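You operate a simulated robot arm through the tools that you are given. There is no shell and no other tool. Be economical: measure what you need, move in short steps, check, and stop when the job is done.

You are at the controls of a simulated two-armed robot. One attempt, no reset.

## Task
Set the dryer knob to HIGH and dry the cabinet's wet bearings.
Fine: shut its door and open the vent first; run the dryer till DRY lights, then flip the dryer switch off and turn the knob back to LOW. Where these are worked on the way, their far stop is far enough and under half their travel is too little: dryer knob.

The check looks at the end state, three seconds after you hand in, the way a careful person would. Anything else that was tipped, shoved, dropped, spilled or broken makes it a failure.

## Robot
Two 6-joint arms with fingered hands on one trunk, hanging from a carriage that runs on a gantry, over the field with the corners [1.941, -0.981], [1.913, 0.299], [-0.386, 0.249], [-0.359, -1.031] (x, y) and turns from -227 to 461 degrees about z. Base frame: it is fixed where the carriage stands at the start and does not move with it; the origin is on the floor, on the carriage's upright axis, x ahead of it, y to its left, z up. Units: m, degrees, N and s.
The left shoulder is at the start at [0.04, 0.152, 1.56], the right one opposite. With the tool pointing down near the work surface each hand reaches from about 0.54 to 0.84 m from the robot's upright axis, wherever it stands, measured 20 degrees to its own side. Places, roughly: cabinet door [0.5, 0.5, 1.1]; dryer knob [0.4, 0.8, 0.7]; dryer switch [0.1, 0.8, 0.7]; drying cabinet [0.3, 1.1, 0.8]; medium bearing (6x6x2 cm) [0.4, 0.9, 1.2]; upper shelf of the drying cabinet [0.3, 1, 1.2]; vent slider [0.2, 0.8, 1.4]. Payload 4 kg a hand.
The TCP of each hand is the grasp point between the finger pads, 0.03 m short of the fingertips. In the tool frame z runs along the fingers and y along their closing line. The gripper opens to 0.104 m. The gripper's body begins 0.035 m behind the TCP. The gripper is a hand of 5 fingers: y runs from the thumb to the fingers, the wrist lies at [-0.015, -0.104, -0.178] in the tool frame, and closing takes about 1.5 s.
Orientation is told as [roll, pitch, yaw] about the base's x, y, z axes, in that order, counted from this pose: with the fingers straight down and the wrist toward the robot, the tool's x, y and z point along [0, 1, 0], [1, 0, 0] and [0, 0, -1] of the base frame.

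## Interface
- The arms move only by the tool arm_command. It takes "left_increments", "right_increments" or both (then of equal length, played together; a hand with none holds still); each is a list of rows, each a list of 6 numbers: the shift along the tool's x, y, z in m, then the turn, a rotation vector about the tool's x, y, z in degrees. In form: [[x, y, z, rx, ry, rz], ...]. A call has 1 to 10 rows; each row shifts and turns the commanded pose from where the row before left it, along the tool's axes as they then stand. "left_fingers" and "right_fingers" are, for a hand that has rows, the finger opening in m, from 0 to 0.104, set as the call begins (left out, the last holds). Rows are played at 5 a second. More than 0.05 m and 8.6 degrees between two rows, or a gripper value outside its range, and nothing of the call is played. A pose out of reach is approached as far as the arm can. The call stops where the force on the tool passes 40 N (or 10 N more than at its start, if that is more) or the arm is blocked; 0.2 s more then pass. The fingers move at their own pace (about 0.045 m/s each) and stop on an object; they squeeze with about 22 N. The grip force told is the motor's: it shows also when the fingers shut on nothing. Time passes only in rows, and 0.2 s behind the last, so rows that do not move let the fingers close. The reply holds the time, the measured pose of the TCP, the force on the tool along the base axes, the opening and the grip force, in the units named above and with some noise, with the torque about the TCP (base axes, N m) and any sound that the robot's microphone picked up, and new pictures: "views" is both (left out), scene, wrist or none (wrist: the cameras of the hands that moved).
- Cameras (640 x 400 px; columns grow to the right, rows downward): "scene" is now at [0.219, 0.0468, 1.8495]; the picture's right is [0.50, -0.86, 0.00], its down [-0.66, -0.38, -0.65] and it looks along [0.56, 0.33, -0.76] (base axes); focal length 232 px, centre (320, 200). "left" rides on the left gripper at [-0.06, -0.083, -0.12] in its tool frame; the picture's right is [-0.79, -0.29, 0.54], its down [0.56, -0.71, 0.44] and it looks along [0.26, 0.65, 0.72] (tool axes); focal length 234 px, centre (320, 200). "right" rides on the right gripper at [0.06, -0.083, -0.119] in its tool frame; the picture's right is [-0.79, 0.29, -0.54], its down [-0.56, -0.71, 0.44] and it looks along [-0.26, 0.65, 0.72] (tool axes); focal length 234 px, centre (320, 200). There is no depth. A picture from a camera that has moved, and an enlarged one, comes with that camera's place and axes in the base frame and with its lens. The place of the scene camera against the robot may be out by one fixed shift of up to 0.018 m in any direction.
- lift_body(by): slides the trunk up (or, below 0, down) by that many m; the arms and the scene camera ride with it, the base frame stays. It gives what a move gives, with no picture.
- steer(legs): drives the robot by 1 to 6 legs, each [ahead, left, turn to the left] in m, m and degrees, along the robot's own axes; the way and the turn of a leg run together, so that a leg with both is an arc; at most 1.5 m and 180 degrees a leg. The arms and the cameras ride along, it lands a little off, and it stops where it bumps. It keeps to its track: a leg is cut to what the track allows. It gives what a move gives, and a new picture of the scene camera.
- curl_fingers(index, middle, ring, little, thumb_bend, thumb_turn, hand): sets how far each is bent, from 0 (flat) to 1 (curled in); at 0.3 the hand is open as for a grip, at 0.7 the pads meet at the TCP. One left out holds its place. A second passes; each finger stops where it meets its share of the squeeze, and holds until it gets a number again. A gripper value or a shape takes the hand back. It gives what a move gives, with no picture; readings hold the bend of each and the force on index, middle, ring, little, thumb and palm. thumb_turn goes from beside the hand (0) to across from the fingers (1), as for a grip.
- set_grasp(shape, hand): the hand has 5 fingers and takes this shape, open, in about a second: jaw (thumb against the fingers, like two jaws); tri (thumb and two fingers); tip (a fingertip pinch); poke (one finger out to press); point (the index stretched); flat (the hand flat); cup (the hand cupped); fist (a fist). The gripper value then closes the fingers along that shape, each until it touches; the sizes above hold for jaw. It gives what a move gives, with no picture.
- head_to(pan, tilt): turns the head with the scene camera to pan (to the left, within 86 degrees either way) and tilt (down, from -29 to 69), counted from straight ahead of the robot. It gives what a move gives, and a new picture of the scene camera.
- enlarge(camera, box): a new picture of the part [left, top, right, bottom] of that camera's present view, enlarged. The clock stands still meanwhile.
- finish_job(): hands the job in; it is judged then, once.

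Work in short steps. Places have to be worked out from the pictures, the camera data and where the tool is seen: move nearer, look again, correct. Check each grasp and each placing, and mend what went wrong. You have 120 turns and 260 pictures in all, those below and enlarged ones among them. Open the grippers and draw the arms clear of the work before you hand the job in, unless the task says otherwise; then end with one line.

The tools are called after "Request:" by a JSON object that holds its "op" and its "data". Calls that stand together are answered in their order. arm_command: Moves the arms, as the interface text tells. Its arguments: {"type":"object","properties":{"left_increments":{"type":"array","items":{"type":"array","items":{"type":"number"}}},"left_fingers":{"type":"number"},"right_increments":{"type":"array","items":{"type":"array","items":{"type":"number"}}},"right_fingers":{"type":"number"},"views":{"type":"string","enum":["both","scene","wrist","none"]}},"required":[]} The other tools are called the same way: lift_body (by) slides the trunk up or down; set_grasp (shape, hand) gives the hand a shape; curl_fingers (index, middle, ring, little, thumb_bend, thumb_turn, hand) moves the fingers one by one; steer (legs) drives the base; head_to (pan, tilt) turns the head that bears the scene camera; enlarge (camera, box) takes an enlarged picture of a part of a camera's view; finish_job () hands the job in.

At the start:

```text
clock: 0.0
left_tcp_pos: [0.3705, 0.3881, 1.6486]
left_orientation: [0.1, 0.0, 0.0]
left_force: [0.2, 0.0, -0.3]
left_ft_torque: [0.0, 0.01, -0.01]
left_width: 0.1035
left_grasp_force: 0.0
left_shape: jaw
left_bend: [0.3, 0.3, 0.3, 0.3, 0.3, 0.97]
left_finger forces: [0.0, 0.0, 0.1, 0.1, 0.1, 0.0]
right_tcp_pos: [0.621, 0.0513, 1.6394]
right_orientation: [0.0, -0.1, 0.0]
right_force: [0.5, -0.1, 0.0]
right_ft_torque: [-0.01, -0.01, -0.01]
right_width: 0.1037
right_grasp_force: 0.2
right_shape: jaw
right_bend: [0.3, 0.3, 0.3, 0.3, 0.3, 0.97]
right_finger forces: [0.1, 0.0, 0.0, 0.1, 0.1, 0.1]
trunk travel left (down, up): [-0.733, 0.067]
robot x, y, heading: [0.0009, 0.0019, 0.0]
head pan, tilt: [30.2, 49.3]
```

scene: 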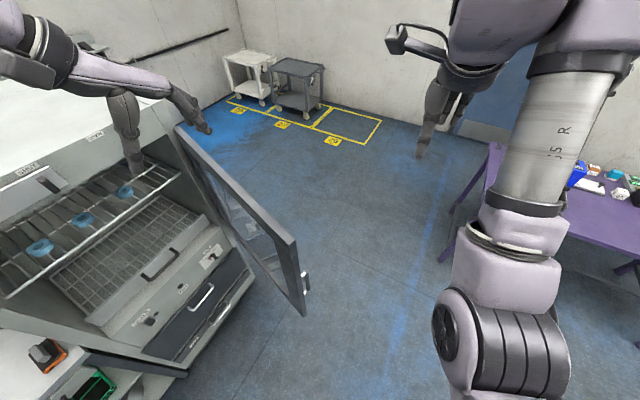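
right: 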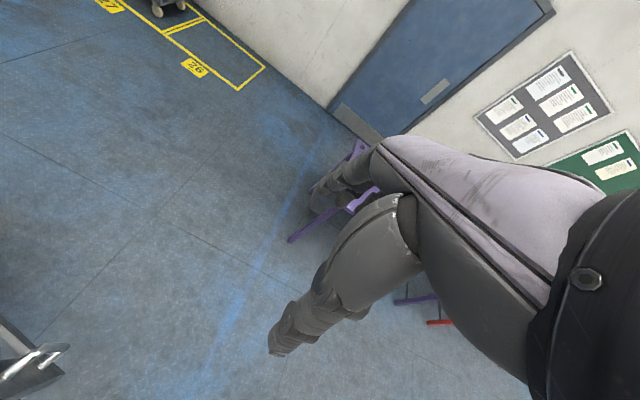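
left: 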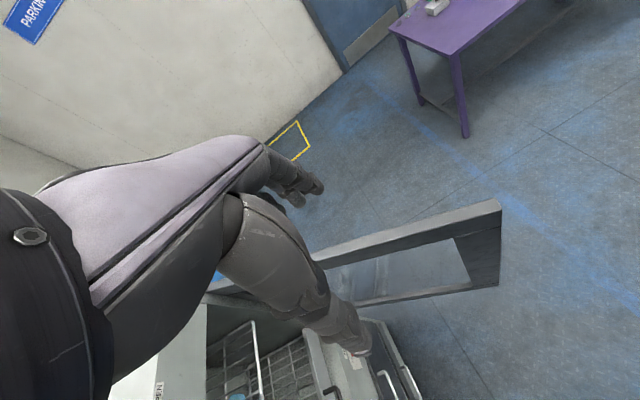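

The cabinet stands to my left with its door swung open. I turn the head to the left to see its front.

Request:
{"op": "head_to", "data": {"pan": 70, "tilt": 45}}

```text
clock: 1.1
left_tcp_pos: [0.3711, 0.3865, 1.6488]
left_orientation: [-0.1, 0.0, 0.0]
left_force: [0.2, 0.5, -0.8]
left_ft_torque: [0.02, 0.0, 0.02]
left_width: 0.1037
left_grasp_force: 0.1
left_shape: jaw
left_bend: [0.3, 0.3, 0.3, 0.3, 0.3, 0.97]
left_finger forces: [0.1, 0.0, 0.0, 0.0, 0.0, 0.1]
right_tcp_pos: [0.6203, 0.0519, 1.6382]
right_orientation: [0.0, 0.1, 0.0]
right_force: [0.7, 0.9, -0.2]
right_ft_torque: [0.01, 0.0, 0.01]
right_width: 0.1035
right_grasp_force: 0.1
right_shape: jaw
right_bend: [0.3, 0.3, 0.3, 0.3, 0.3, 0.97]
right_finger forces: [0.1, 0.0, 0.0, 0.0, 0.0, 0.0]
trunk travel left (down, up): [-0.733, 0.067]
robot x, y, heading: [0.0007, 0.0011, -0.0]
head pan, tilt: [70.0, 45.0]
camera scene: at [0.1798, 0.0842, 1.8555], right [0.94, -0.34, 0.0], down [-0.24, -0.66, -0.71], along [0.24, 0.66, -0.71], focal length 232 px, centre (320, 200)
```

scene: 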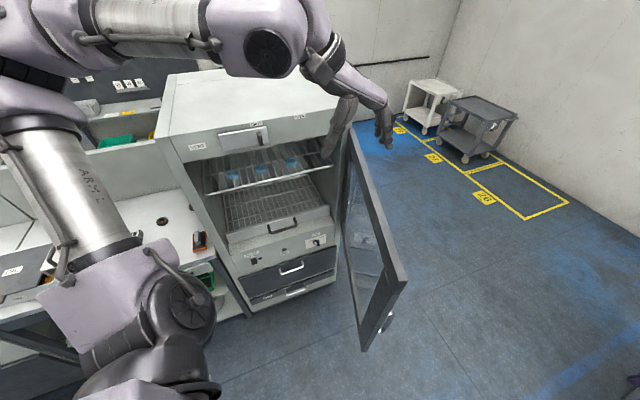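

Request:
{"op": "enlarge", "data": {"camera": "scene", "box": [160, 100, 360, 225]}}

Request:
{"op": "enlarge", "data": {"camera": "scene", "box": [220, 200, 420, 325]}}

```text
3.20 times, centred on (260, 162) of scene
camera zoom: at [0.1798, 0.0842, 1.8555], right [0.94, -0.34, 0.0], down [-0.24, -0.66, -0.71], along [0.24, 0.66, -0.71], focal length 742 px, centre (512, 320)
```

zoom: 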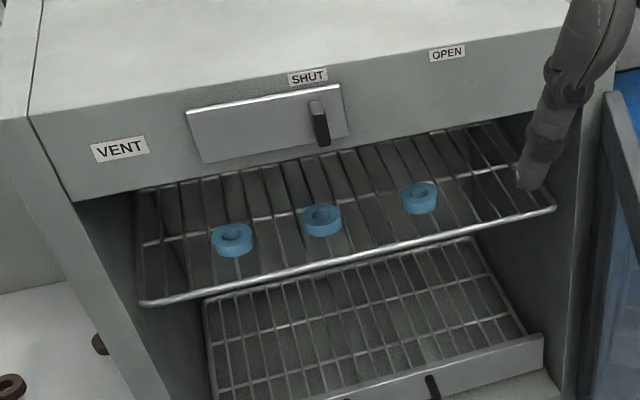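

```text
3.20 times, centred on (320, 262) of scene
camera zoom: at [0.1798, 0.0842, 1.8555], right [0.94, -0.34, 0.0], down [-0.24, -0.66, -0.71], along [0.24, 0.66, -0.71], focal length 742 px, centre (320, 0)
```

zoom: 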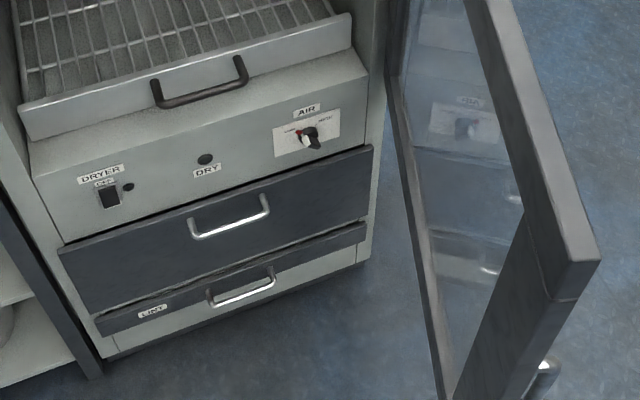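

The door is open about 80°, with the hinge near x≈0.56. The vent slider is on the top fascia, and the switch, DRY lamp and AIR knob are on the panel below the door. I move the carriage to face the cabinet.

Request:
{"op": "steer", "data": {"legs": [[0.35, -0.2, 0], [0, 0, 90]]}}

Request:
{"op": "head_to", "data": {"pan": 0, "tilt": 40}}

```text
clock: 7.4
left_tcp_pos: [-0.0262, 0.1716, 1.6497]
left_orientation: [0.0, 0.0, 89.5]
left_force: [-0.4, -0.2, -0.3]
left_ft_torque: [0.0, -0.02, 0.0]
left_width: 0.1034
left_grasp_force: 0.0
left_shape: jaw
left_bend: [0.3, 0.3, 0.3, 0.3, 0.3, 0.97]
left_finger forces: [0.0, 0.0, 0.0, 0.0, 0.0, 0.0]
right_tcp_pos: [0.3113, 0.4185, 1.6393]
right_orientation: [0.0, 0.1, 89.5]
right_force: [-0.4, -0.1, 0.5]
right_ft_torque: [0.0, 0.0, -0.01]
right_width: 0.1038
right_grasp_force: 0.1
right_shape: jaw
right_bend: [0.3, 0.3, 0.3, 0.3, 0.3, 0.97]
right_finger forces: [0.0, 0.0, 0.1, 0.0, 0.0, 0.0]
trunk travel left (down, up): [-0.733, 0.067]
robot x, y, heading: [0.3571, -0.1979, 89.3]
head pan, tilt: [70.0, 45.0]
camera scene: at [0.2742, -0.0056, 1.8555], right [0.35, 0.94, 0.0], down [0.66, -0.25, -0.71], along [-0.66, 0.25, -0.71], focal length 232 px, centre (320, 200)
```

scene: 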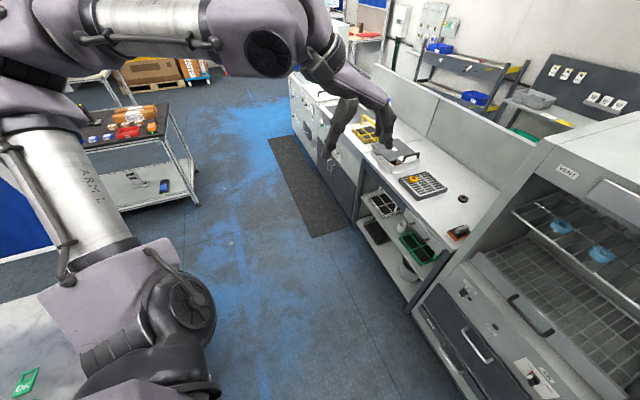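

```text
clock: 8.8
left_tcp_pos: [-0.0272, 0.1724, 1.6484]
left_orientation: [0.0, -0.1, 89.5]
left_force: [-0.2, 0.1, 0.3]
left_ft_torque: [0.0, 0.02, -0.03]
left_width: 0.1036
left_grasp_force: 0.0
left_shape: jaw
left_bend: [0.3, 0.3, 0.3, 0.3, 0.3, 0.97]
left_finger forces: [0.0, 0.1, 0.0, 0.0, 0.0, 0.0]
right_tcp_pos: [0.3112, 0.4193, 1.6392]
right_orientation: [0.0, 0.0, 89.4]
right_force: [-0.6, 0.4, -0.4]
right_ft_torque: [0.01, 0.0, -0.01]
right_width: 0.1034
right_grasp_force: 0.1
right_shape: jaw
right_bend: [0.3, 0.3, 0.3, 0.3, 0.3, 0.97]
right_finger forces: [0.0, 0.0, 0.0, 0.0, 0.0, 0.0]
trunk travel left (down, up): [-0.733, 0.067]
robot x, y, heading: [0.3605, -0.2024, 89.4]
head pan, tilt: [0.0, 40.0]
camera scene: at [0.351, 0.051, 1.8627], right [1.0, -0.01, 0.0], down [0.0, -0.64, -0.77], along [0.01, 0.77, -0.64], focal length 232 px, centre (320, 200)
```

scene: 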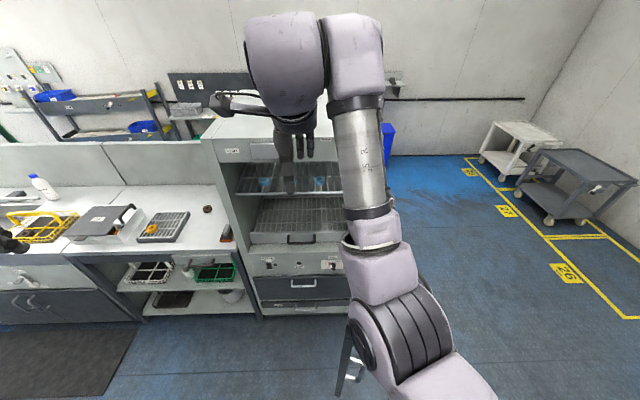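

The right arm blocks the view and its hand is on the inner side of the door. I move it over the door top to the outer side (+x), keeping the height.

Request:
{"op": "arm_command", "data": {"right_increments": [[-0.05, 0, 0, 0, 0, 0], [-0.05, 0, 0, 0, 0, 0], [-0.05, 0, 0, 0, 0, 0], [-0.05, 0, 0, 0, 0, 0], [-0.05, 0, 0, 0, 0, 0], [-0.05, 0, 0, 0, 0, 0], [-0.05, 0, 0, 0, 0, 0], [-0.05, 0, 0, 0, 0, 0], [-0.05, 0, 0, 0, 0, 0]]}}

```text
clock: 10.8
left_tcp_pos: [-0.0267, 0.172, 1.6498]
left_orientation: [0.0, -0.1, 89.6]
left_force: [0.2, 0.1, 1.0]
left_ft_torque: [-0.01, 0.01, 0.01]
left_width: 0.1034
left_grasp_force: 0.1
left_shape: jaw
left_bend: [0.3, 0.3, 0.3, 0.3, 0.3, 0.97]
left_finger forces: [0.1, 0.0, 0.0, 0.0, 0.0, 0.1]
right_tcp_pos: [0.366, 0.4461, 1.5952]
right_orientation: [-0.4, -0.3, 87.3]
right_force: [0.0, -0.5, -0.3]
right_ft_torque: [0.01, -0.01, 0.01]
right_width: 0.1036
right_grasp_force: 0.1
right_shape: jaw
right_bend: [0.3, 0.3, 0.3, 0.3, 0.3, 0.97]
right_finger forces: [0.0, 0.0, 0.0, 0.0, 0.0, 0.0]
right hand out of reach, approached as far as the arm can: row 1, 2, 3, 4, 5, 6, 7, 8, 9
trunk travel left (down, up): [-0.733, 0.067]
robot x, y, heading: [0.3535, -0.2044, 89.4]
head pan, tilt: [0.0, 40.0]
camera scene: at [0.351, 0.051, 1.8627], right [1.0, -0.01, 0.0], down [-0.01, -0.64, -0.77], along [0.01, 0.77, -0.64], focal length 232 px, centre (320, 200)
camera right: at [0.3017, 0.3655, 1.7144], right [0.8, 0.25, 0.55], down [0.53, -0.73, -0.44], along [0.29, 0.64, -0.71], focal length 234 px, centre (320, 200)
```

scene: 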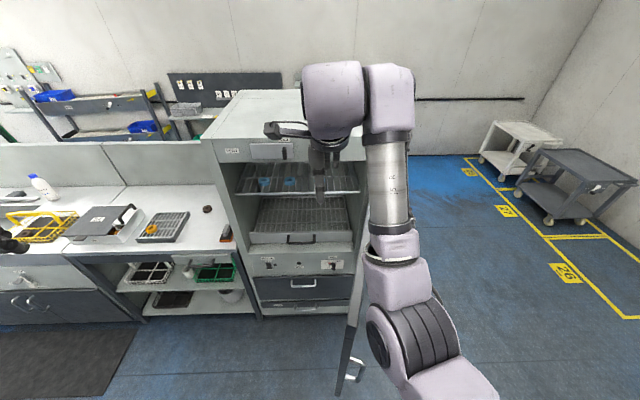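
right: 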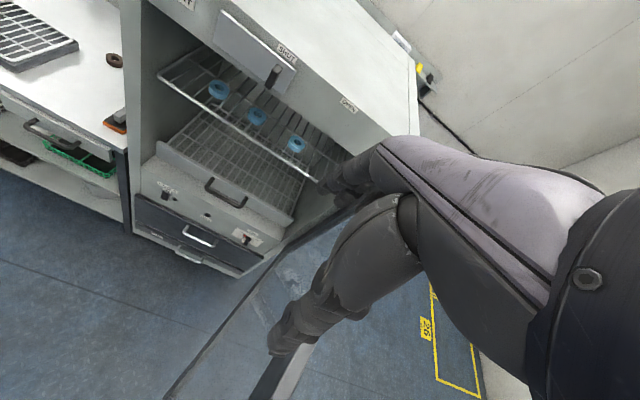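

The hand can't go further right at this height. The door top is at about z 1.42 and its free end near (0.41, 0.23), so I back the whole robot clear of it, then shift right.

Request:
{"op": "steer", "data": {"legs": [[-0.3, 0, 0], [0, -0.4, 0]]}}

```text
clock: 14.9
left_tcp_pos: [0.3696, -0.1307, 1.6503]
left_orientation: [-0.1, 0.0, 89.2]
left_force: [0.0, -0.1, -0.2]
left_ft_torque: [0.01, -0.01, -0.03]
left_width: 0.1034
left_grasp_force: 0.1
left_shape: jaw
left_bend: [0.3, 0.3, 0.3, 0.3, 0.3, 0.97]
left_finger forces: [0.0, 0.0, 0.0, 0.1, 0.0, 0.1]
right_tcp_pos: [0.7638, 0.1414, 1.5976]
right_orientation: [-0.4, -0.3, 86.9]
right_force: [1.1, -0.8, 0.0]
right_ft_torque: [-0.03, 0.0, -0.01]
right_width: 0.1039
right_grasp_force: 0.0
right_shape: jaw
right_bend: [0.3, 0.3, 0.3, 0.3, 0.3, 0.97]
right_finger forces: [0.0, 0.1, 0.0, 0.1, 0.0, 0.0]
trunk travel left (down, up): [-0.733, 0.067]
robot x, y, heading: [0.7473, -0.5071, 89.3]
head pan, tilt: [0.0, 40.0]
camera scene: at [0.7452, -0.2536, 1.8627], right [1.0, -0.02, 0.0], down [-0.01, -0.64, -0.77], along [0.01, 0.77, -0.64], focal length 232 px, centre (320, 200)
```

scene: 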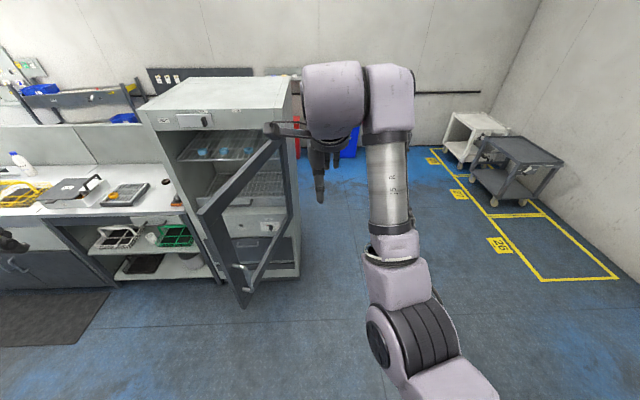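

Clear view now: the door's free end is at about (0.415, 0.23), spanning z 0.87–1.42. I lower the right hand to mid-door height and make a fist.

Request:
{"op": "set_grasp", "data": {"hand": "right", "shape": "fist"}}

Request:
{"op": "arm_command", "data": {"right_increments": [[0, 0, 0.05, 0, 0, 0], [0, 0, 0.05, 0, 0, 0], [0, 0, 0.05, 0, 0, 0], [0, 0, 0.05, 0, 0, 0], [0, 0, 0.05, 0, 0, 0], [0, 0, 0.05, 0, 0, 0], [0, 0, 0.05, 0, 0, 0], [0, 0, 0.05, 0, 0, 0]]}}

```text
clock: 15.8
left_tcp_pos: [0.3682, -0.1296, 1.6488]
left_orientation: [0.0, 0.0, 89.0]
left_force: [0.3, -0.1, -0.2]
left_ft_torque: [0.01, -0.01, -0.01]
left_width: 0.1037
left_grasp_force: 0.1
left_shape: jaw
left_bend: [0.3, 0.3, 0.3, 0.3, 0.3, 0.97]
left_finger forces: [0.0, 0.1, 0.1, 0.1, 0.1, 0.0]
right_tcp_pos: [0.7627, 0.1415, 1.5963]
right_orientation: [-0.4, -0.3, 86.8]
right_force: [1.1, -0.1, 1.4]
right_ft_torque: [-0.01, -0.01, -0.03]
right_width: 0.0
right_grasp_force: 0.1
right_shape: fist
right_bend: [1.0, 1.0, 1.0, 1.0, 0.86, 0.85]
right_finger forces: [0.0, 0.1, 0.0, 0.1, 0.0, 0.0]
trunk travel left (down, up): [-0.733, 0.067]
robot x, y, heading: [0.7472, -0.506, 89.3]
head pan, tilt: [0.0, 40.0]
```

```text
clock: 17.6
left_tcp_pos: [0.3684, -0.1307, 1.6502]
left_orientation: [0.1, 0.0, 89.0]
left_force: [-0.2, -0.6, 0.0]
left_ft_torque: [0.02, 0.01, 0.0]
left_width: 0.1038
left_grasp_force: 0.1
left_shape: jaw
left_bend: [0.3, 0.3, 0.3, 0.3, 0.3, 0.97]
left_finger forces: [0.1, 0.0, 0.1, 0.0, 0.1, 0.0]
right_tcp_pos: [0.7459, 0.1723, 1.2018]
right_orientation: [-0.3, -0.4, 86.7]
right_force: [-0.5, 0.1, -0.6]
right_ft_torque: [-0.03, 0.0, 0.01]
right_width: 0.0002
right_grasp_force: 0.1
right_shape: fist
right_bend: [1.0, 1.0, 1.0, 1.0, 0.86, 0.85]
right_finger forces: [0.0, 0.0, 0.0, 0.0, 0.1, 0.0]
right hand out of reach, approached as far as the arm can: row 1, 2, 3, 4
trunk travel left (down, up): [-0.733, 0.067]
robot x, y, heading: [0.7514, -0.5075, 88.9]
head pan, tilt: [0.0, 40.0]
camera scene: at [0.7453, -0.2536, 1.8628], right [1.0, -0.02, 0.0], down [-0.01, -0.64, -0.77], along [0.01, 0.77, -0.64], focal length 232 px, centre (320, 200)
camera right: at [0.6817, 0.0919, 1.3192], right [0.8, 0.24, 0.55], down [0.52, -0.73, -0.44], along [0.3, 0.64, -0.71], focal length 234 px, centre (320, 200)
```

scene: 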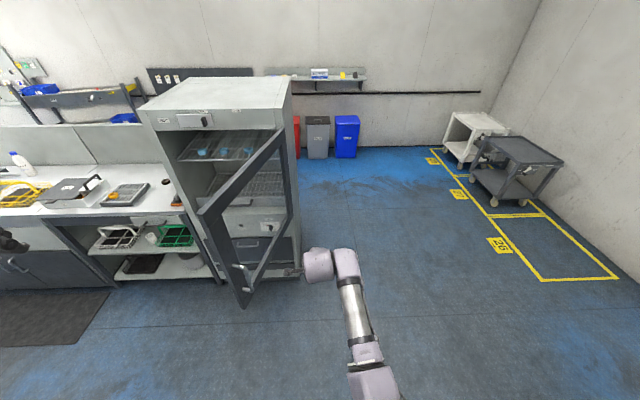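
right: 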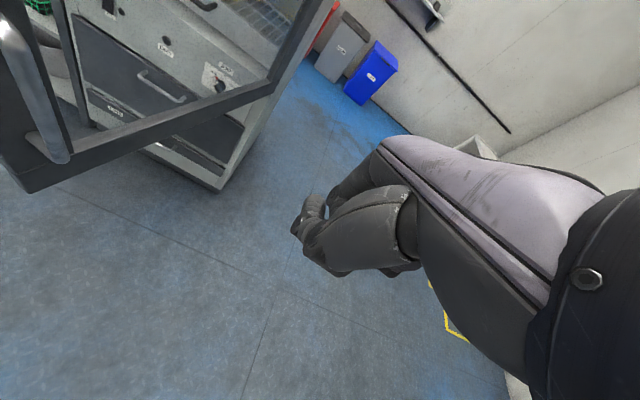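

The fist is at (0.75, 0.17, 1.20), to the right of the door. I drive forward so it is level with the outer door face, then left until it is close.

Request:
{"op": "steer", "data": {"legs": [[0.22, 0, 0], [0, -0.0, 0], [0, 0.16, 0]]}}

```text
clock: 20.6
left_tcp_pos: [0.2142, 0.0952, 1.6496]
left_orientation: [0.0, 0.0, 88.9]
left_force: [-0.6, -0.1, -0.3]
left_ft_torque: [0.02, 0.03, -0.01]
left_width: 0.1038
left_grasp_force: 0.1
left_shape: jaw
left_bend: [0.3, 0.3, 0.3, 0.3, 0.3, 0.97]
left_finger forces: [0.0, 0.0, 0.0, 0.0, 0.1, 0.0]
right_tcp_pos: [0.5939, 0.3963, 1.2015]
right_orientation: [-0.4, -0.3, 86.5]
right_force: [0.6, -0.5, 1.0]
right_ft_torque: [-0.01, 0.0, 0.01]
right_width: 0.0001
right_grasp_force: 0.1
right_shape: fist
right_bend: [1.0, 1.0, 1.0, 1.0, 0.86, 0.85]
right_finger forces: [0.1, 0.0, 0.0, 0.0, 0.1, 0.1]
trunk travel left (down, up): [-0.733, 0.067]
robot x, y, heading: [0.5932, -0.2808, 89.0]
head pan, tilt: [0.0, 40.0]
camera scene: at [0.5904, -0.0294, 1.8627], right [1.0, -0.02, 0.0], down [-0.01, -0.64, -0.77], along [0.02, 0.77, -0.64], focal length 232 px, centre (320, 200)
```

scene: 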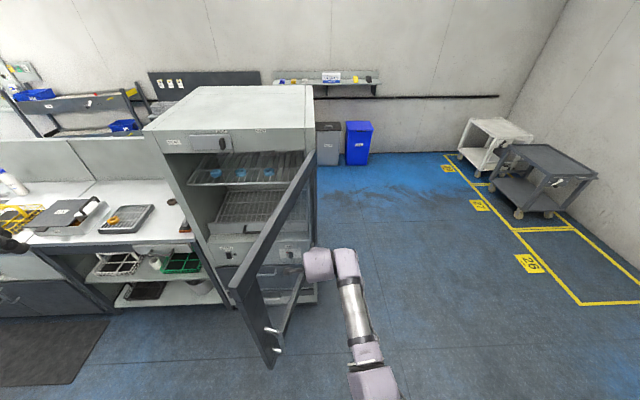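

The fist is about 0.1 m off the door's outer face, near the right radius. I push toward −x with a slight +y.

Request:
{"op": "arm_command", "data": {"right_increments": [[0.04, 0.0, 0, 0, 0, 0], [0.04, 0.0, 0, 0, 0, 0], [0.04, 0.005, 0, 0, 0, 0], [0.04, 0.01, 0, 0, 0, 0], [0.04, 0.015, 0, 0, 0, 0]], "views": "scene"}}

```text
clock: 21.8
left_tcp_pos: [0.2151, 0.0955, 1.6485]
left_orientation: [0.0, 0.0, 88.9]
left_force: [0.2, -1.1, 0.7]
left_ft_torque: [0.02, -0.03, -0.02]
left_width: 0.1041
left_grasp_force: 0.1
left_shape: jaw
left_bend: [0.3, 0.3, 0.3, 0.3, 0.3, 0.97]
left_finger forces: [0.1, 0.0, 0.1, 0.1, 0.1, 0.0]
right_tcp_pos: [0.508, 0.4191, 1.1971]
right_orientation: [-0.2, -0.4, 86.6]
right_force: [-0.2, -1.4, 0.0]
right_ft_torque: [0.02, 0.02, 0.02]
right_width: 0.0
right_grasp_force: 0.1
right_shape: fist
right_bend: [1.0, 1.0, 1.0, 1.0, 0.86, 0.85]
right_finger forces: [0.0, 0.0, 0.0, 0.1, 0.0, 0.0]
right hand out of reach, approached as far as the arm can: row 2, 3, 4, 5
trunk travel left (down, up): [-0.733, 0.067]
robot x, y, heading: [0.5887, -0.2827, 88.9]
head pan, tilt: [0.0, 40.0]
camera scene: at [0.5904, -0.0294, 1.8628], right [1.0, -0.02, 0.0], down [-0.01, -0.64, -0.77], along [0.02, 0.77, -0.64], focal length 232 px, centre (320, 200)
```

scene: 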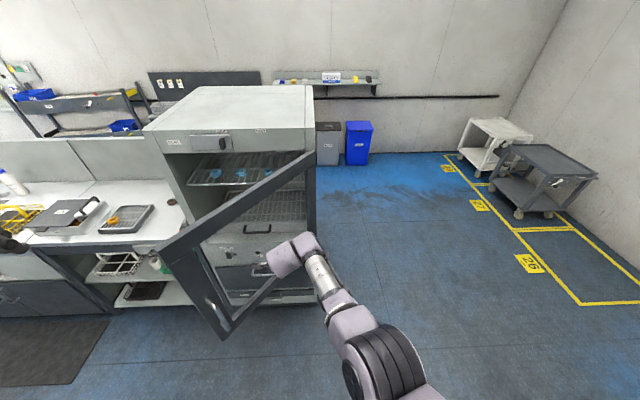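

The door swings freely (about 40° closed). I continue by driving left and ahead together with the fist held.

Request:
{"op": "steer", "data": {"legs": [[0.08, 0.2, 0], [0.1, 0.1, 0]]}}

```text
clock: 24.4
left_tcp_pos: [-0.0858, 0.2808, 1.6487]
left_orientation: [-0.1, 0.0, 88.9]
left_force: [0.3, 0.5, -1.7]
left_ft_torque: [0.0, -0.02, 0.01]
left_width: 0.1036
left_grasp_force: 0.1
left_shape: jaw
left_bend: [0.3, 0.3, 0.3, 0.3, 0.3, 0.97]
left_finger forces: [0.1, 0.0, 0.0, 0.0, 0.0, 0.0]
right_tcp_pos: [0.2077, 0.6035, 1.197]
right_orientation: [-0.3, -0.3, 86.8]
right_force: [0.4, -0.4, 0.0]
right_ft_torque: [0.04, -0.02, 0.0]
right_width: 0.0001
right_grasp_force: 0.1
right_shape: fist
right_bend: [1.0, 1.0, 1.0, 1.0, 0.86, 0.85]
right_finger forces: [0.0, 0.0, 0.1, 0.0, 0.1, 0.0]
trunk travel left (down, up): [-0.733, 0.067]
robot x, y, heading: [0.2911, -0.0997, 88.8]
head pan, tilt: [0.0, 40.0]
camera scene: at [0.2906, 0.1558, 1.8627], right [1.0, -0.02, 0.0], down [-0.01, -0.64, -0.77], along [0.02, 0.77, -0.64], focal length 232 px, centre (320, 200)
```

scene: 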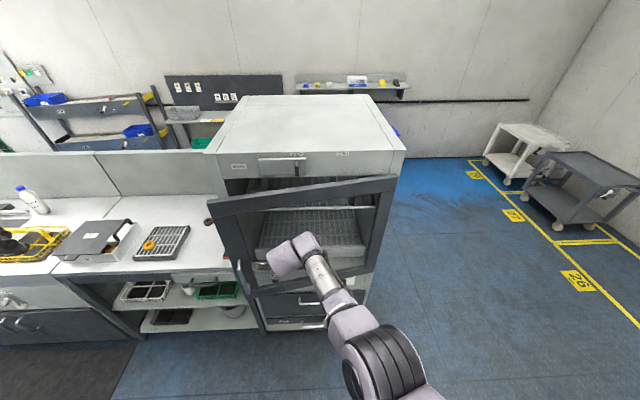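

About 70–75° closed. I push ahead with the arm, which has force limiting.

Request:
{"op": "arm_command", "data": {"right_increments": [[0, 0.03, 0, 0, 0, 0], [0, 0.03, 0, 0, 0, 0], [0, 0.03, 0, 0, 0, 0], [0, 0.03, 0, 0, 0, 0]], "views": "scene"}}

```text
clock: 25.4
left_tcp_pos: [-0.0859, 0.2819, 1.6491]
left_orientation: [0.0, 0.0, 88.8]
left_force: [-0.1, 0.6, 0.4]
left_ft_torque: [0.01, -0.02, 0.01]
left_width: 0.1036
left_grasp_force: 0.2
left_shape: jaw
left_bend: [0.3, 0.3, 0.3, 0.3, 0.3, 0.97]
left_finger forces: [0.1, 0.0, 0.0, 0.1, 0.1, 0.0]
right_tcp_pos: [0.2343, 0.6194, 1.2035]
right_orientation: [-0.3, -0.1, 86.8]
right_force: [0.7, 0.0, -0.4]
right_ft_torque: [0.04, -0.02, 0.0]
right_width: 0.0002
right_grasp_force: 0.1
right_shape: fist
right_bend: [1.0, 1.0, 1.0, 1.0, 0.86, 0.85]
right_finger forces: [0.0, 0.0, 0.1, 0.0, 0.1, 0.0]
right hand out of reach, approached as far as the arm can: row 1, 2, 3, 4
trunk travel left (down, up): [-0.733, 0.067]
robot x, y, heading: [0.2944, -0.0962, 89.0]
head pan, tilt: [0.0, 40.0]
camera scene: at [0.2905, 0.1558, 1.8627], right [1.0, -0.02, 0.0], down [-0.01, -0.64, -0.77], along [0.02, 0.77, -0.64], focal length 232 px, centre (320, 200)
```

scene: 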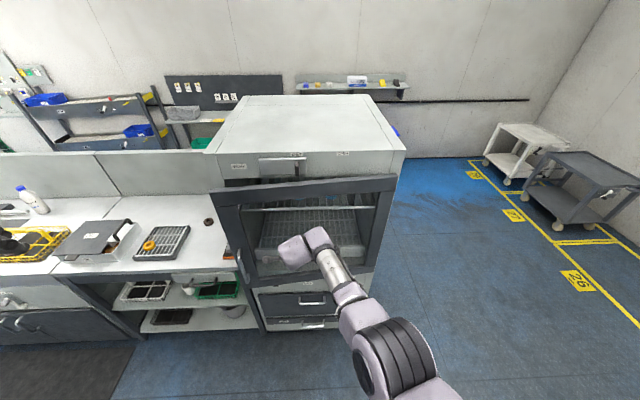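

Reach limit; I drive ahead in small steps instead.

Request:
{"op": "steer", "data": {"legs": [[0.06, 0.04, 0]]}}

```text
clock: 26.5
left_tcp_pos: [-0.1259, 0.3422, 1.6483]
left_orientation: [0.0, 0.0, 88.8]
left_force: [-1.3, -0.8, -0.4]
left_ft_torque: [0.02, -0.02, 0.02]
left_width: 0.1035
left_grasp_force: 0.0
left_shape: jaw
left_bend: [0.3, 0.3, 0.3, 0.3, 0.3, 0.97]
left_finger forces: [0.1, 0.0, 0.0, 0.0, 0.0, 0.0]
right_tcp_pos: [0.1964, 0.6805, 1.2034]
right_orientation: [-0.2, -0.2, 86.6]
right_force: [0.2, 0.6, 0.3]
right_ft_torque: [0.02, 0.0, 0.01]
right_width: 0.0001
right_grasp_force: 0.0
right_shape: fist
right_bend: [1.0, 1.0, 1.0, 1.0, 0.86, 0.85]
right_finger forces: [0.0, 0.1, 0.0, 0.1, 0.0, 0.1]
trunk travel left (down, up): [-0.733, 0.067]
robot x, y, heading: [0.2552, -0.0391, 88.9]
head pan, tilt: [0.0, 40.0]
camera scene: at [0.2519, 0.2168, 1.8627], right [1.0, -0.02, 0.0], down [-0.01, -0.64, -0.77], along [0.02, 0.77, -0.64], focal length 232 px, centre (320, 200)
```

scene: 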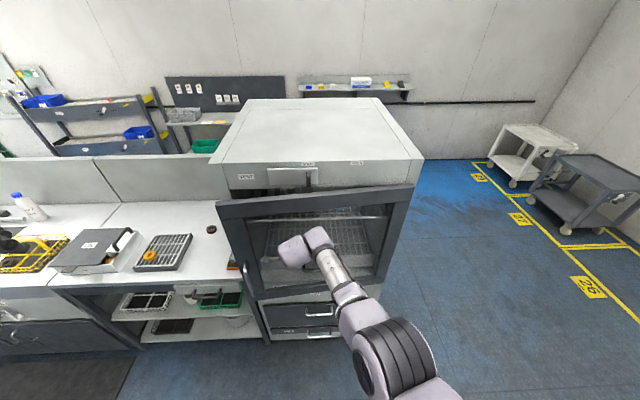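

Almost there; another short step ahead and left.

Request:
{"op": "steer", "data": {"legs": [[0.035, 0.03, 0]]}}

Request:
{"op": "enlarge", "data": {"camera": "scene", "box": [200, 140, 440, 290]}}

```text
clock: 27.4
left_tcp_pos: [-0.153, 0.378, 1.6499]
left_orientation: [-0.1, 0.0, 88.9]
left_force: [-0.1, 0.5, 0.3]
left_ft_torque: [0.02, -0.02, 0.01]
left_width: 0.1036
left_grasp_force: 0.1
left_shape: jaw
left_bend: [0.3, 0.3, 0.3, 0.3, 0.3, 0.97]
left_finger forces: [0.1, 0.0, 0.1, 0.0, 0.1, 0.0]
right_tcp_pos: [0.1686, 0.7152, 1.2032]
right_orientation: [-0.2, -0.2, 86.7]
right_force: [-0.4, 0.1, -0.2]
right_ft_torque: [0.02, -0.02, -0.01]
right_width: 0.0
right_grasp_force: 0.0
right_shape: fist
right_bend: [1.0, 1.0, 1.0, 1.0, 0.86, 0.85]
right_finger forces: [0.0, 0.0, 0.1, 0.0, 0.0, 0.1]
trunk travel left (down, up): [-0.733, 0.067]
robot x, y, heading: [0.2238, 0.0006, 88.8]
head pan, tilt: [0.0, 40.0]
camera scene: at [0.223, 0.252, 1.8627], right [1.0, -0.02, 0.0], down [-0.01, -0.64, -0.77], along [0.02, 0.77, -0.64], focal length 232 px, centre (320, 200)
```

scene: 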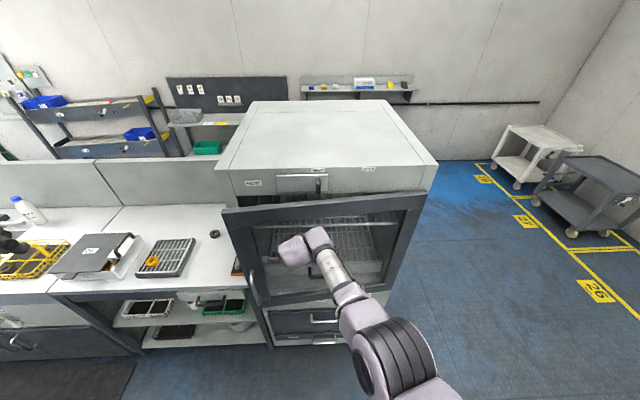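

```text
2.67 times, centred on (320, 215) of scene
camera zoom: at [0.223, 0.252, 1.8627], right [1.0, -0.02, 0.0], down [-0.01, -0.64, -0.77], along [0.02, 0.77, -0.64], focal length 618 px, centre (320, 160)
```

zoom: 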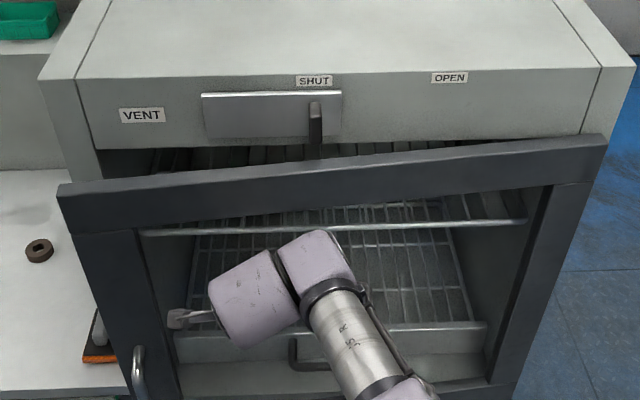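

Around 8° remain. I push ahead 0.05 more.

Request:
{"op": "steer", "data": {"legs": [[0.04, 0.02, 0]]}}

Request:
{"op": "enlarge", "data": {"camera": "scene", "box": [200, 140, 440, 290]}}

```text
clock: 28.3
left_tcp_pos: [-0.1731, 0.418, 1.6492]
left_orientation: [-0.1, 0.1, 88.8]
left_force: [-0.3, -0.7, 0.5]
left_ft_torque: [0.01, -0.01, -0.01]
left_width: 0.1039
left_grasp_force: 0.1
left_shape: jaw
left_bend: [0.3, 0.3, 0.3, 0.3, 0.3, 0.97]
left_finger forces: [0.1, 0.1, 0.0, 0.0, 0.1, 0.1]
right_tcp_pos: [0.1499, 0.7554, 1.2034]
right_orientation: [-0.2, -0.2, 86.6]
right_force: [-0.7, -0.4, 0.4]
right_ft_torque: [-0.01, -0.01, -0.03]
right_width: 0.0
right_grasp_force: 0.2
right_shape: fist
right_bend: [1.0, 1.0, 1.0, 1.0, 0.86, 0.85]
right_finger forces: [0.0, 0.0, 0.0, 0.1, 0.0, 0.0]
trunk travel left (down, up): [-0.733, 0.067]
robot x, y, heading: [0.2073, 0.0429, 88.8]
head pan, tilt: [0.0, 40.0]
camera scene: at [0.2042, 0.2926, 1.8627], right [1.0, -0.02, 0.0], down [-0.01, -0.64, -0.77], along [0.02, 0.77, -0.64], focal length 232 px, centre (320, 200)
```

scene: 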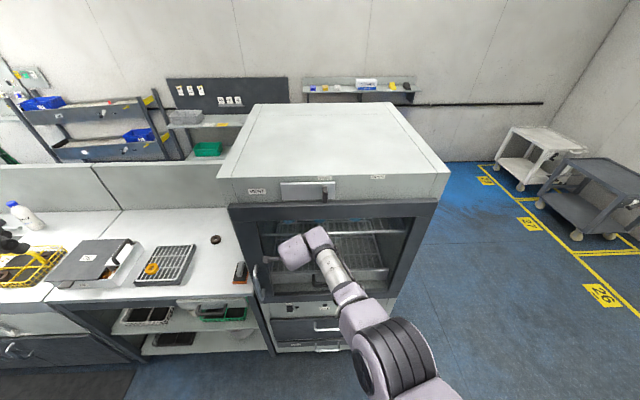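

```text
2.67 times, centred on (320, 215) of scene
camera zoom: at [0.2042, 0.2926, 1.8627], right [1.0, -0.02, 0.0], down [-0.01, -0.64, -0.77], along [0.02, 0.77, -0.64], focal length 618 px, centre (320, 160)
```

zoom: 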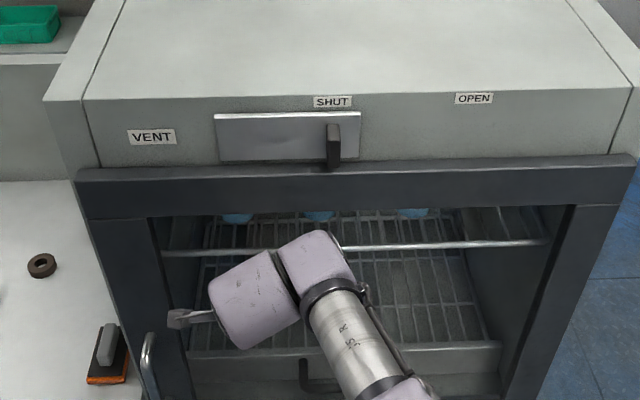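

Nearly shut. One more short push to feel the stop.

Request:
{"op": "steer", "data": {"legs": [[0.025, 0.0, 0]]}}

Request:
{"op": "enlarge", "data": {"camera": "scene", "box": [200, 160, 440, 310]}}

```text
clock: 29.1
left_tcp_pos: [-0.1729, 0.4321, 1.6495]
left_orientation: [0.0, -0.1, 88.9]
left_force: [-0.1, 1.0, -0.5]
left_ft_torque: [0.0, 0.01, 0.01]
left_width: 0.1037
left_grasp_force: 0.0
left_shape: jaw
left_bend: [0.3, 0.3, 0.3, 0.3, 0.3, 0.97]
left_finger forces: [0.1, 0.0, 0.0, 0.0, 0.0, 0.0]
right_tcp_pos: [0.1476, 0.7624, 1.198]
right_orientation: [-0.4, 0.8, 86.7]
right_force: [2.4, -8.0, -0.9]
right_ft_torque: [0.5, 0.07, -0.16]
right_width: 0.0
right_grasp_force: 0.0
right_shape: fist
right_bend: [1.0, 1.0, 1.0, 1.0, 0.86, 0.85]
right_finger forces: [0.0, 6.9, 0.1, 0.0, 0.0, 0.0]
trunk travel left (down, up): [-0.733, 0.067]
robot x, y, heading: [0.2082, 0.0571, 88.9]
head pan, tilt: [0.0, 40.0]
stopped in leg 1: the force on the tool passed its limit at 76 N (the readings are from after the stop); the commanded pose is now the measured one
camera scene: at [0.2047, 0.3063, 1.8626], right [1.0, -0.02, 0.0], down [-0.01, -0.64, -0.77], along [0.02, 0.77, -0.64], focal length 232 px, centre (320, 200)
```

scene: 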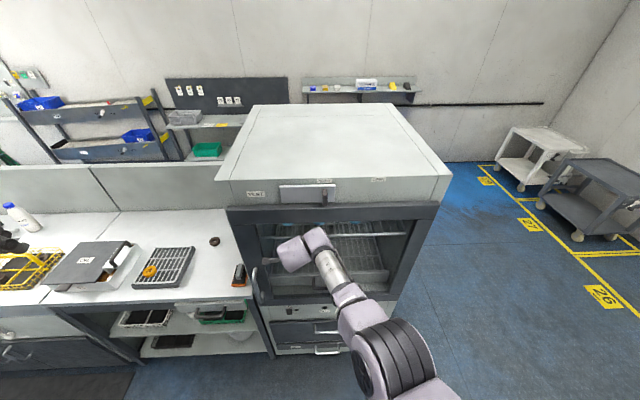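

```text
2.67 times, centred on (320, 235) of scene
camera zoom: at [0.2047, 0.3063, 1.8626], right [1.0, -0.02, 0.0], down [-0.01, -0.64, -0.77], along [0.02, 0.77, -0.64], focal length 618 px, centre (320, 107)
```

zoom: 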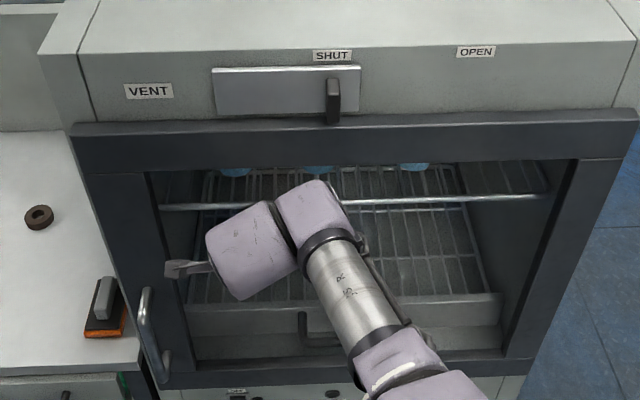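

The door is shut (firm stop). Next is the vent tab at about (0.23, 0.80, 1.46), which should go to x≈0.375. I back off, then fold the right hand aside so the left hand can work with its index pointing.

Request:
{"op": "steer", "data": {"legs": [[-0.3, 0, 0], [0, -0.2, 0]]}}

Request:
{"op": "arm_command", "data": {"right_increments": [[-0.04, -0.03, 0, 0, 0, 0], [-0.04, -0.03, 0, 0, 0, 0], [-0.04, -0.03, 0, 0, 0, 0], [-0.04, -0.03, 0, 0, 0, 0], [-0.04, -0.03, 0, 0, 0, 0], [-0.04, -0.03, 0, 0, 0, 0], [-0.04, -0.03, 0, 0, 0, 0], [-0.04, -0.03, 0, 0, 0, 0], [-0.04, -0.03, 0, 0, 0, 0], [-0.04, -0.03, 0, 0, 0, 0]], "views": "scene"}}

Request:
{"op": "set_grasp", "data": {"hand": "left", "shape": "point"}}

```text
clock: 32.4
left_tcp_pos: [0.0248, 0.1305, 1.6487]
left_orientation: [0.0, 0.0, 88.9]
left_force: [-0.1, 0.0, 0.2]
left_ft_torque: [0.0, 0.01, 0.01]
left_width: 0.1036
left_grasp_force: 0.0
left_shape: jaw
left_bend: [0.3, 0.3, 0.3, 0.3, 0.3, 0.97]
left_finger forces: [0.0, 0.1, 0.1, 0.1, 0.0, 0.1]
right_tcp_pos: [0.3433, 0.4627, 1.2011]
right_orientation: [-0.4, 0.6, 86.6]
right_force: [-0.1, -0.3, -0.2]
right_ft_torque: [0.01, 0.01, -0.03]
right_width: 0.0003
right_grasp_force: 0.1
right_shape: fist
right_bend: [1.0, 1.0, 1.0, 1.0, 0.86, 0.85]
right_finger forces: [0.0, 0.1, 0.1, 0.0, 0.0, 0.0]
trunk travel left (down, up): [-0.733, 0.067]
robot x, y, heading: [0.4054, -0.2447, 89.0]
head pan, tilt: [0.0, 40.0]
camera scene: at [0.4012, 0.0036, 1.8627], right [1.0, -0.02, 0.0], down [-0.01, -0.64, -0.77], along [0.02, 0.77, -0.64], focal length 232 px, centre (320, 200)
```

scene: 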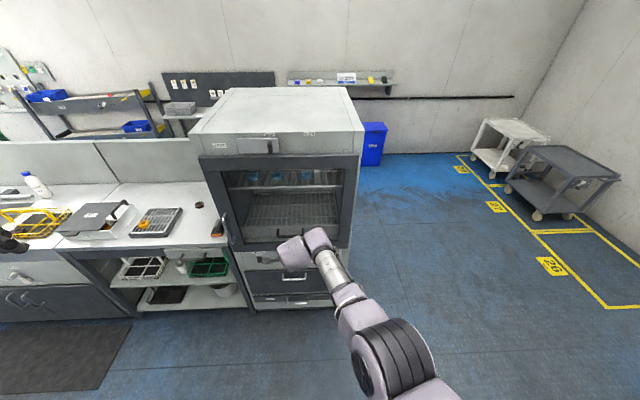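

```text
clock: 34.5
left_tcp_pos: [0.0248, 0.1284, 1.6492]
left_orientation: [0.0, 0.0, 88.9]
left_force: [-0.3, 0.8, -0.2]
left_ft_torque: [0.01, 0.01, 0.02]
left_width: 0.1035
left_grasp_force: 0.1
left_shape: jaw
left_bend: [0.3, 0.3, 0.3, 0.3, 0.3, 0.97]
left_finger forces: [0.0, 0.0, 0.0, 0.0, 0.0, 0.2]
right_tcp_pos: [0.4731, 0.4824, 1.1367]
right_orientation: [-0.5, 0.5, 86.6]
right_force: [0.1, -0.4, 0.2]
right_ft_torque: [0.02, 0.01, 0.02]
right_width: 0.0002
right_grasp_force: 0.1
right_shape: fist
right_bend: [1.0, 1.0, 1.0, 1.0, 0.86, 0.85]
right_finger forces: [0.0, 0.1, 0.1, 0.0, 0.0, 0.0]
right hand out of reach, approached as far as the arm can: row 1, 2, 3, 4, 5, 6, 7, 8, 9, 10
trunk travel left (down, up): [-0.733, 0.067]
robot x, y, heading: [0.4046, -0.2475, 88.9]
head pan, tilt: [0.0, 40.0]
camera scene: at [0.4012, 0.0036, 1.8627], right [1.0, -0.02, 0.0], down [-0.01, -0.64, -0.77], along [0.02, 0.77, -0.64], focal length 232 px, centre (320, 200)
```

scene: 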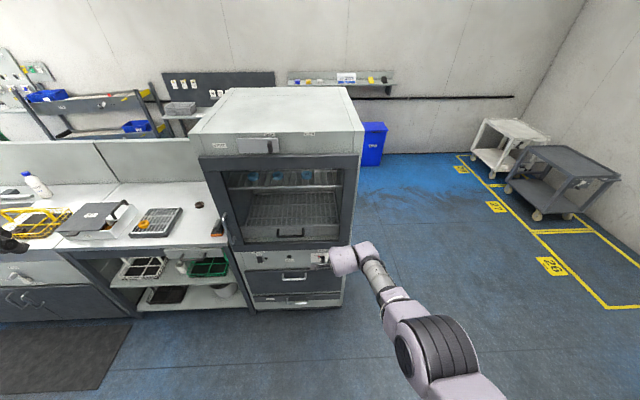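

```text
clock: 35.5
left_tcp_pos: [0.0257, 0.1289, 1.6507]
left_orientation: [0.0, 0.0, 88.9]
left_force: [-0.9, -0.5, 0.0]
left_ft_torque: [0.01, -0.01, -0.01]
left_width: 0.0
left_grasp_force: 0.1
left_shape: point
left_bend: [0.2, 1.0, 1.0, 1.0, 0.98, 0.87]
left_finger forces: [0.0, 0.1, 0.0, 0.1, 0.0, 0.0]
right_tcp_pos: [0.4731, 0.4814, 1.1375]
right_orientation: [-0.5, 0.7, 86.6]
right_force: [0.6, 0.1, 0.6]
right_ft_torque: [-0.01, -0.04, 0.03]
right_width: 0.0
right_grasp_force: 0.1
right_shape: fist
right_bend: [1.0, 1.0, 1.0, 1.0, 0.86, 0.85]
right_finger forces: [0.1, 0.0, 0.1, 0.1, 0.0, 0.0]
trunk travel left (down, up): [-0.733, 0.067]
robot x, y, heading: [0.4075, -0.2509, 88.6]
head pan, tilt: [0.0, 40.0]
```

The right arm cannot fold back, but at height it works straight ahead, while the left stays short (forward 0.37). So I use the right hand for the vent: raise it and make it flat.

Request:
{"op": "arm_command", "data": {"right_increments": [[0.02, 0, -0.05, 0, 0, 0], [0.02, 0, -0.05, 0, 0, 0], [0.02, 0, -0.05, 0, 0, 0], [0.02, 0, -0.05, 0, 0, 0], [0, -0.01, -0.05, 0, 0, 0], [0, -0.01, -0.05, 0, 0, 0], [0, -0.01, -0.04, 0, 0, 0]], "views": "none"}}

Request:
{"op": "set_grasp", "data": {"hand": "right", "shape": "flat"}}

Request:
{"op": "enlarge", "data": {"camera": "right", "box": [0, 0, 640, 400]}}

Request:
{"op": "enlarge", "data": {"camera": "scene", "box": [180, 80, 420, 230]}}

```text
refused: row 1 steps farther than a row can; nothing moved
```

```text
clock: 36.4
left_tcp_pos: [0.024, 0.1283, 1.6493]
left_orientation: [0.1, 0.0, 88.9]
left_force: [0.0, -0.6, 0.1]
left_ft_torque: [-0.02, -0.01, -0.01]
left_width: 0.0001
left_grasp_force: 0.0
left_shape: point
left_bend: [0.2, 1.0, 1.0, 1.0, 0.98, 0.87]
left_finger forces: [0.0, 0.0, 0.0, 0.1, 0.0, 0.0]
right_tcp_pos: [0.4723, 0.4825, 1.1369]
right_orientation: [-0.5, 0.6, 86.5]
right_force: [0.1, 0.1, 0.3]
right_ft_torque: [-0.01, 0.0, 0.0]
right_width: 0.0959
right_grasp_force: 0.1
right_shape: flat
right_bend: [0.0, 0.0, 0.0, 0.0, 0.4, 0.0]
right_finger forces: [0.0, 0.1, 0.0, 0.0, 0.1, 0.0]
trunk travel left (down, up): [-0.733, 0.067]
robot x, y, heading: [0.4041, -0.25, 88.8]
head pan, tilt: [0.0, 40.0]
```

```text
1.00 times, centred on (320, 200) of right (not enlarged: the box is as wide or as high as the picture)
camera zoom: at [0.4073, 0.4042, 1.2566], right [0.8, 0.25, 0.55], down [0.52, -0.74, -0.42], along [0.3, 0.62, -0.72], focal length 234 px, centre (320, 200)
```

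zoom: 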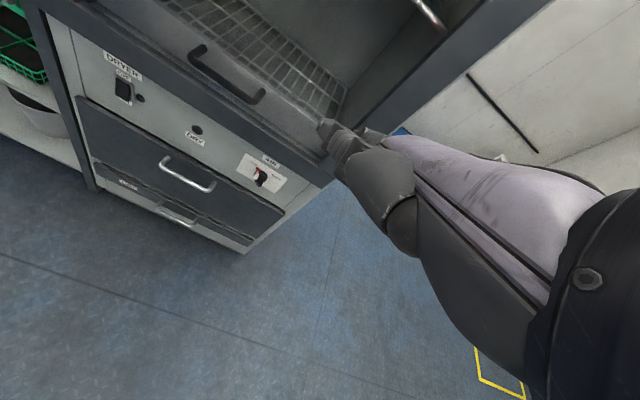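

```text
2.67 times, centred on (300, 155) of scene
camera zoom: at [0.4012, 0.0036, 1.8627], right [1.0, -0.02, 0.0], down [-0.01, -0.64, -0.77], along [0.02, 0.77, -0.64], focal length 618 px, centre (373, 320)
```

zoom: 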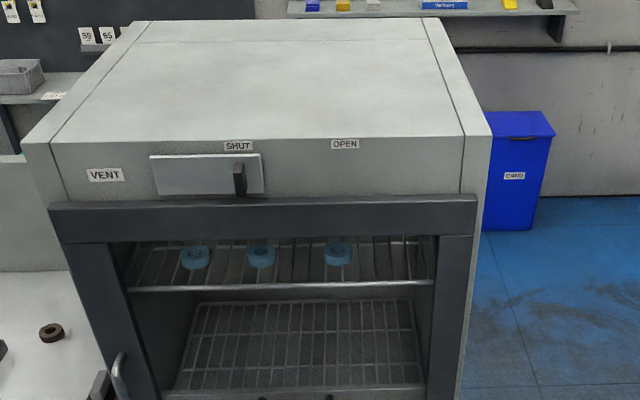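

A row was too long. I redo the lift with smaller rows and use the pointing index to push the tab sideways. The tab triangulates to (0.231, 0.806, 1.457).

Request:
{"op": "arm_command", "data": {"right_increments": [[0.02, 0, -0.045, 0, 0, 0], [0.02, 0, -0.045, 0, 0, 0], [0.02, 0, -0.045, 0, 0, 0], [0, 0, -0.048, 0, 0, 0], [0, 0, -0.048, 0, 0, 0], [0, -0.01, -0.045, 0, 0, 0], [0, -0.01, -0.045, 0, 0, 0], [0, -0.01, -0.04, 0, 0, 0]], "views": "none"}}

Request:
{"op": "set_grasp", "data": {"hand": "right", "shape": "point"}}

Request:
{"op": "enlarge", "data": {"camera": "right", "box": [0, 0, 640, 400]}}

Request:
{"op": "enlarge", "data": {"camera": "scene", "box": [180, 80, 420, 230]}}

```text
clock: 38.1
left_tcp_pos: [0.0244, 0.1287, 1.6492]
left_orientation: [0.0, 0.0, 88.9]
left_force: [-0.7, 0.3, 0.0]
left_ft_torque: [0.0, -0.02, -0.01]
left_width: 0.0
left_grasp_force: 0.1
left_shape: point
left_bend: [0.2, 1.0, 1.0, 1.0, 0.98, 0.87]
left_finger forces: [0.0, 0.1, 0.0, 0.1, 0.1, 0.0]
right_tcp_pos: [0.3922, 0.4655, 1.4858]
right_orientation: [-0.7, 0.4, 86.3]
right_force: [-0.6, 0.3, 0.5]
right_ft_torque: [0.02, 0.01, 0.01]
right_width: 0.0
right_grasp_force: 0.0
right_shape: flat
right_bend: [0.0, 0.0, 0.0, 0.0, 0.39, 0.0]
right_finger forces: [0.0, 0.0, 0.0, 0.1, 0.0, 0.0]
right hand out of reach, approached as far as the arm can: row 1, 2, 4, 6, 7, 8
trunk travel left (down, up): [-0.733, 0.067]
robot x, y, heading: [0.4032, -0.2478, 88.8]
head pan, tilt: [0.0, 40.0]
```

```text
clock: 39.0
left_tcp_pos: [0.0245, 0.129, 1.6498]
left_orientation: [0.0, 0.0, 88.9]
left_force: [-0.6, 0.4, -0.6]
left_ft_torque: [-0.02, 0.03, 0.02]
left_width: 0.0
left_grasp_force: 0.0
left_shape: point
left_bend: [0.2, 1.0, 1.0, 1.0, 0.98, 0.87]
left_finger forces: [0.0, 0.0, 0.1, 0.1, 0.0, 0.0]
right_tcp_pos: [0.3934, 0.4652, 1.4848]
right_orientation: [-0.8, 0.5, 86.3]
right_force: [0.3, 0.0, 0.0]
right_ft_torque: [0.01, -0.05, -0.03]
right_width: 0.0
right_grasp_force: 0.1
right_shape: point
right_bend: [0.2, 1.0, 1.0, 1.0, 0.99, 0.87]
right_finger forces: [0.0, 0.0, 0.0, 0.0, 0.0, 0.0]
trunk travel left (down, up): [-0.733, 0.067]
robot x, y, heading: [0.4086, -0.2489, 88.6]
head pan, tilt: [0.0, 40.0]
```

```text
1.00 times, centred on (320, 200) of right (not enlarged: the box is as wide or as high as the picture)
camera zoom: at [0.3273, 0.3878, 1.6034], right [0.8, 0.24, 0.55], down [0.52, -0.74, -0.42], along [0.31, 0.62, -0.72], focal length 234 px, centre (320, 200)
```

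zoom: 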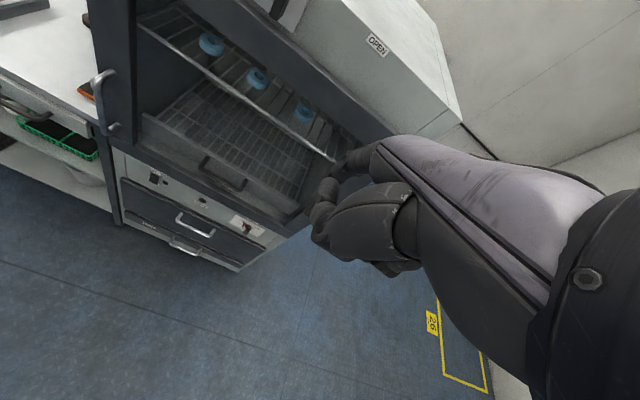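

```text
2.67 times, centred on (300, 155) of scene
camera zoom: at [0.4012, 0.0036, 1.8627], right [1.0, -0.02, 0.0], down [-0.01, -0.64, -0.77], along [0.02, 0.77, -0.64], focal length 618 px, centre (373, 320)
```

zoom: 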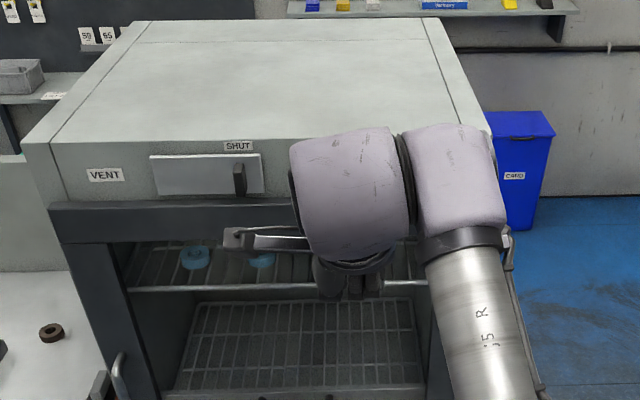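

Request:
{"op": "enlarge", "data": {"camera": "right", "box": [260, 100, 460, 300]}}

```text
2.00 times, centred on (360, 200) of right
camera zoom: at [0.3273, 0.3878, 1.6034], right [0.8, 0.24, 0.55], down [0.52, -0.74, -0.42], along [0.31, 0.62, -0.72], focal length 468 px, centre (240, 200)
```

zoom: 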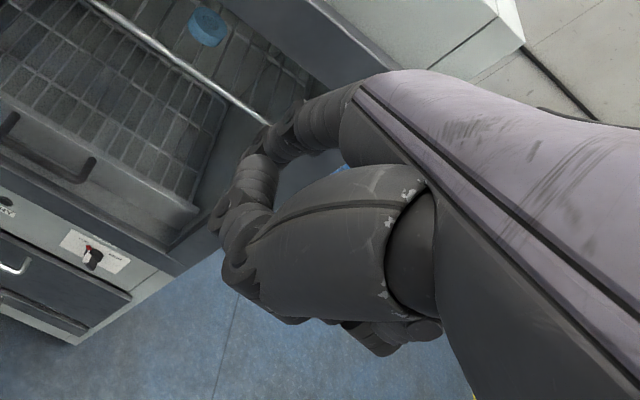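

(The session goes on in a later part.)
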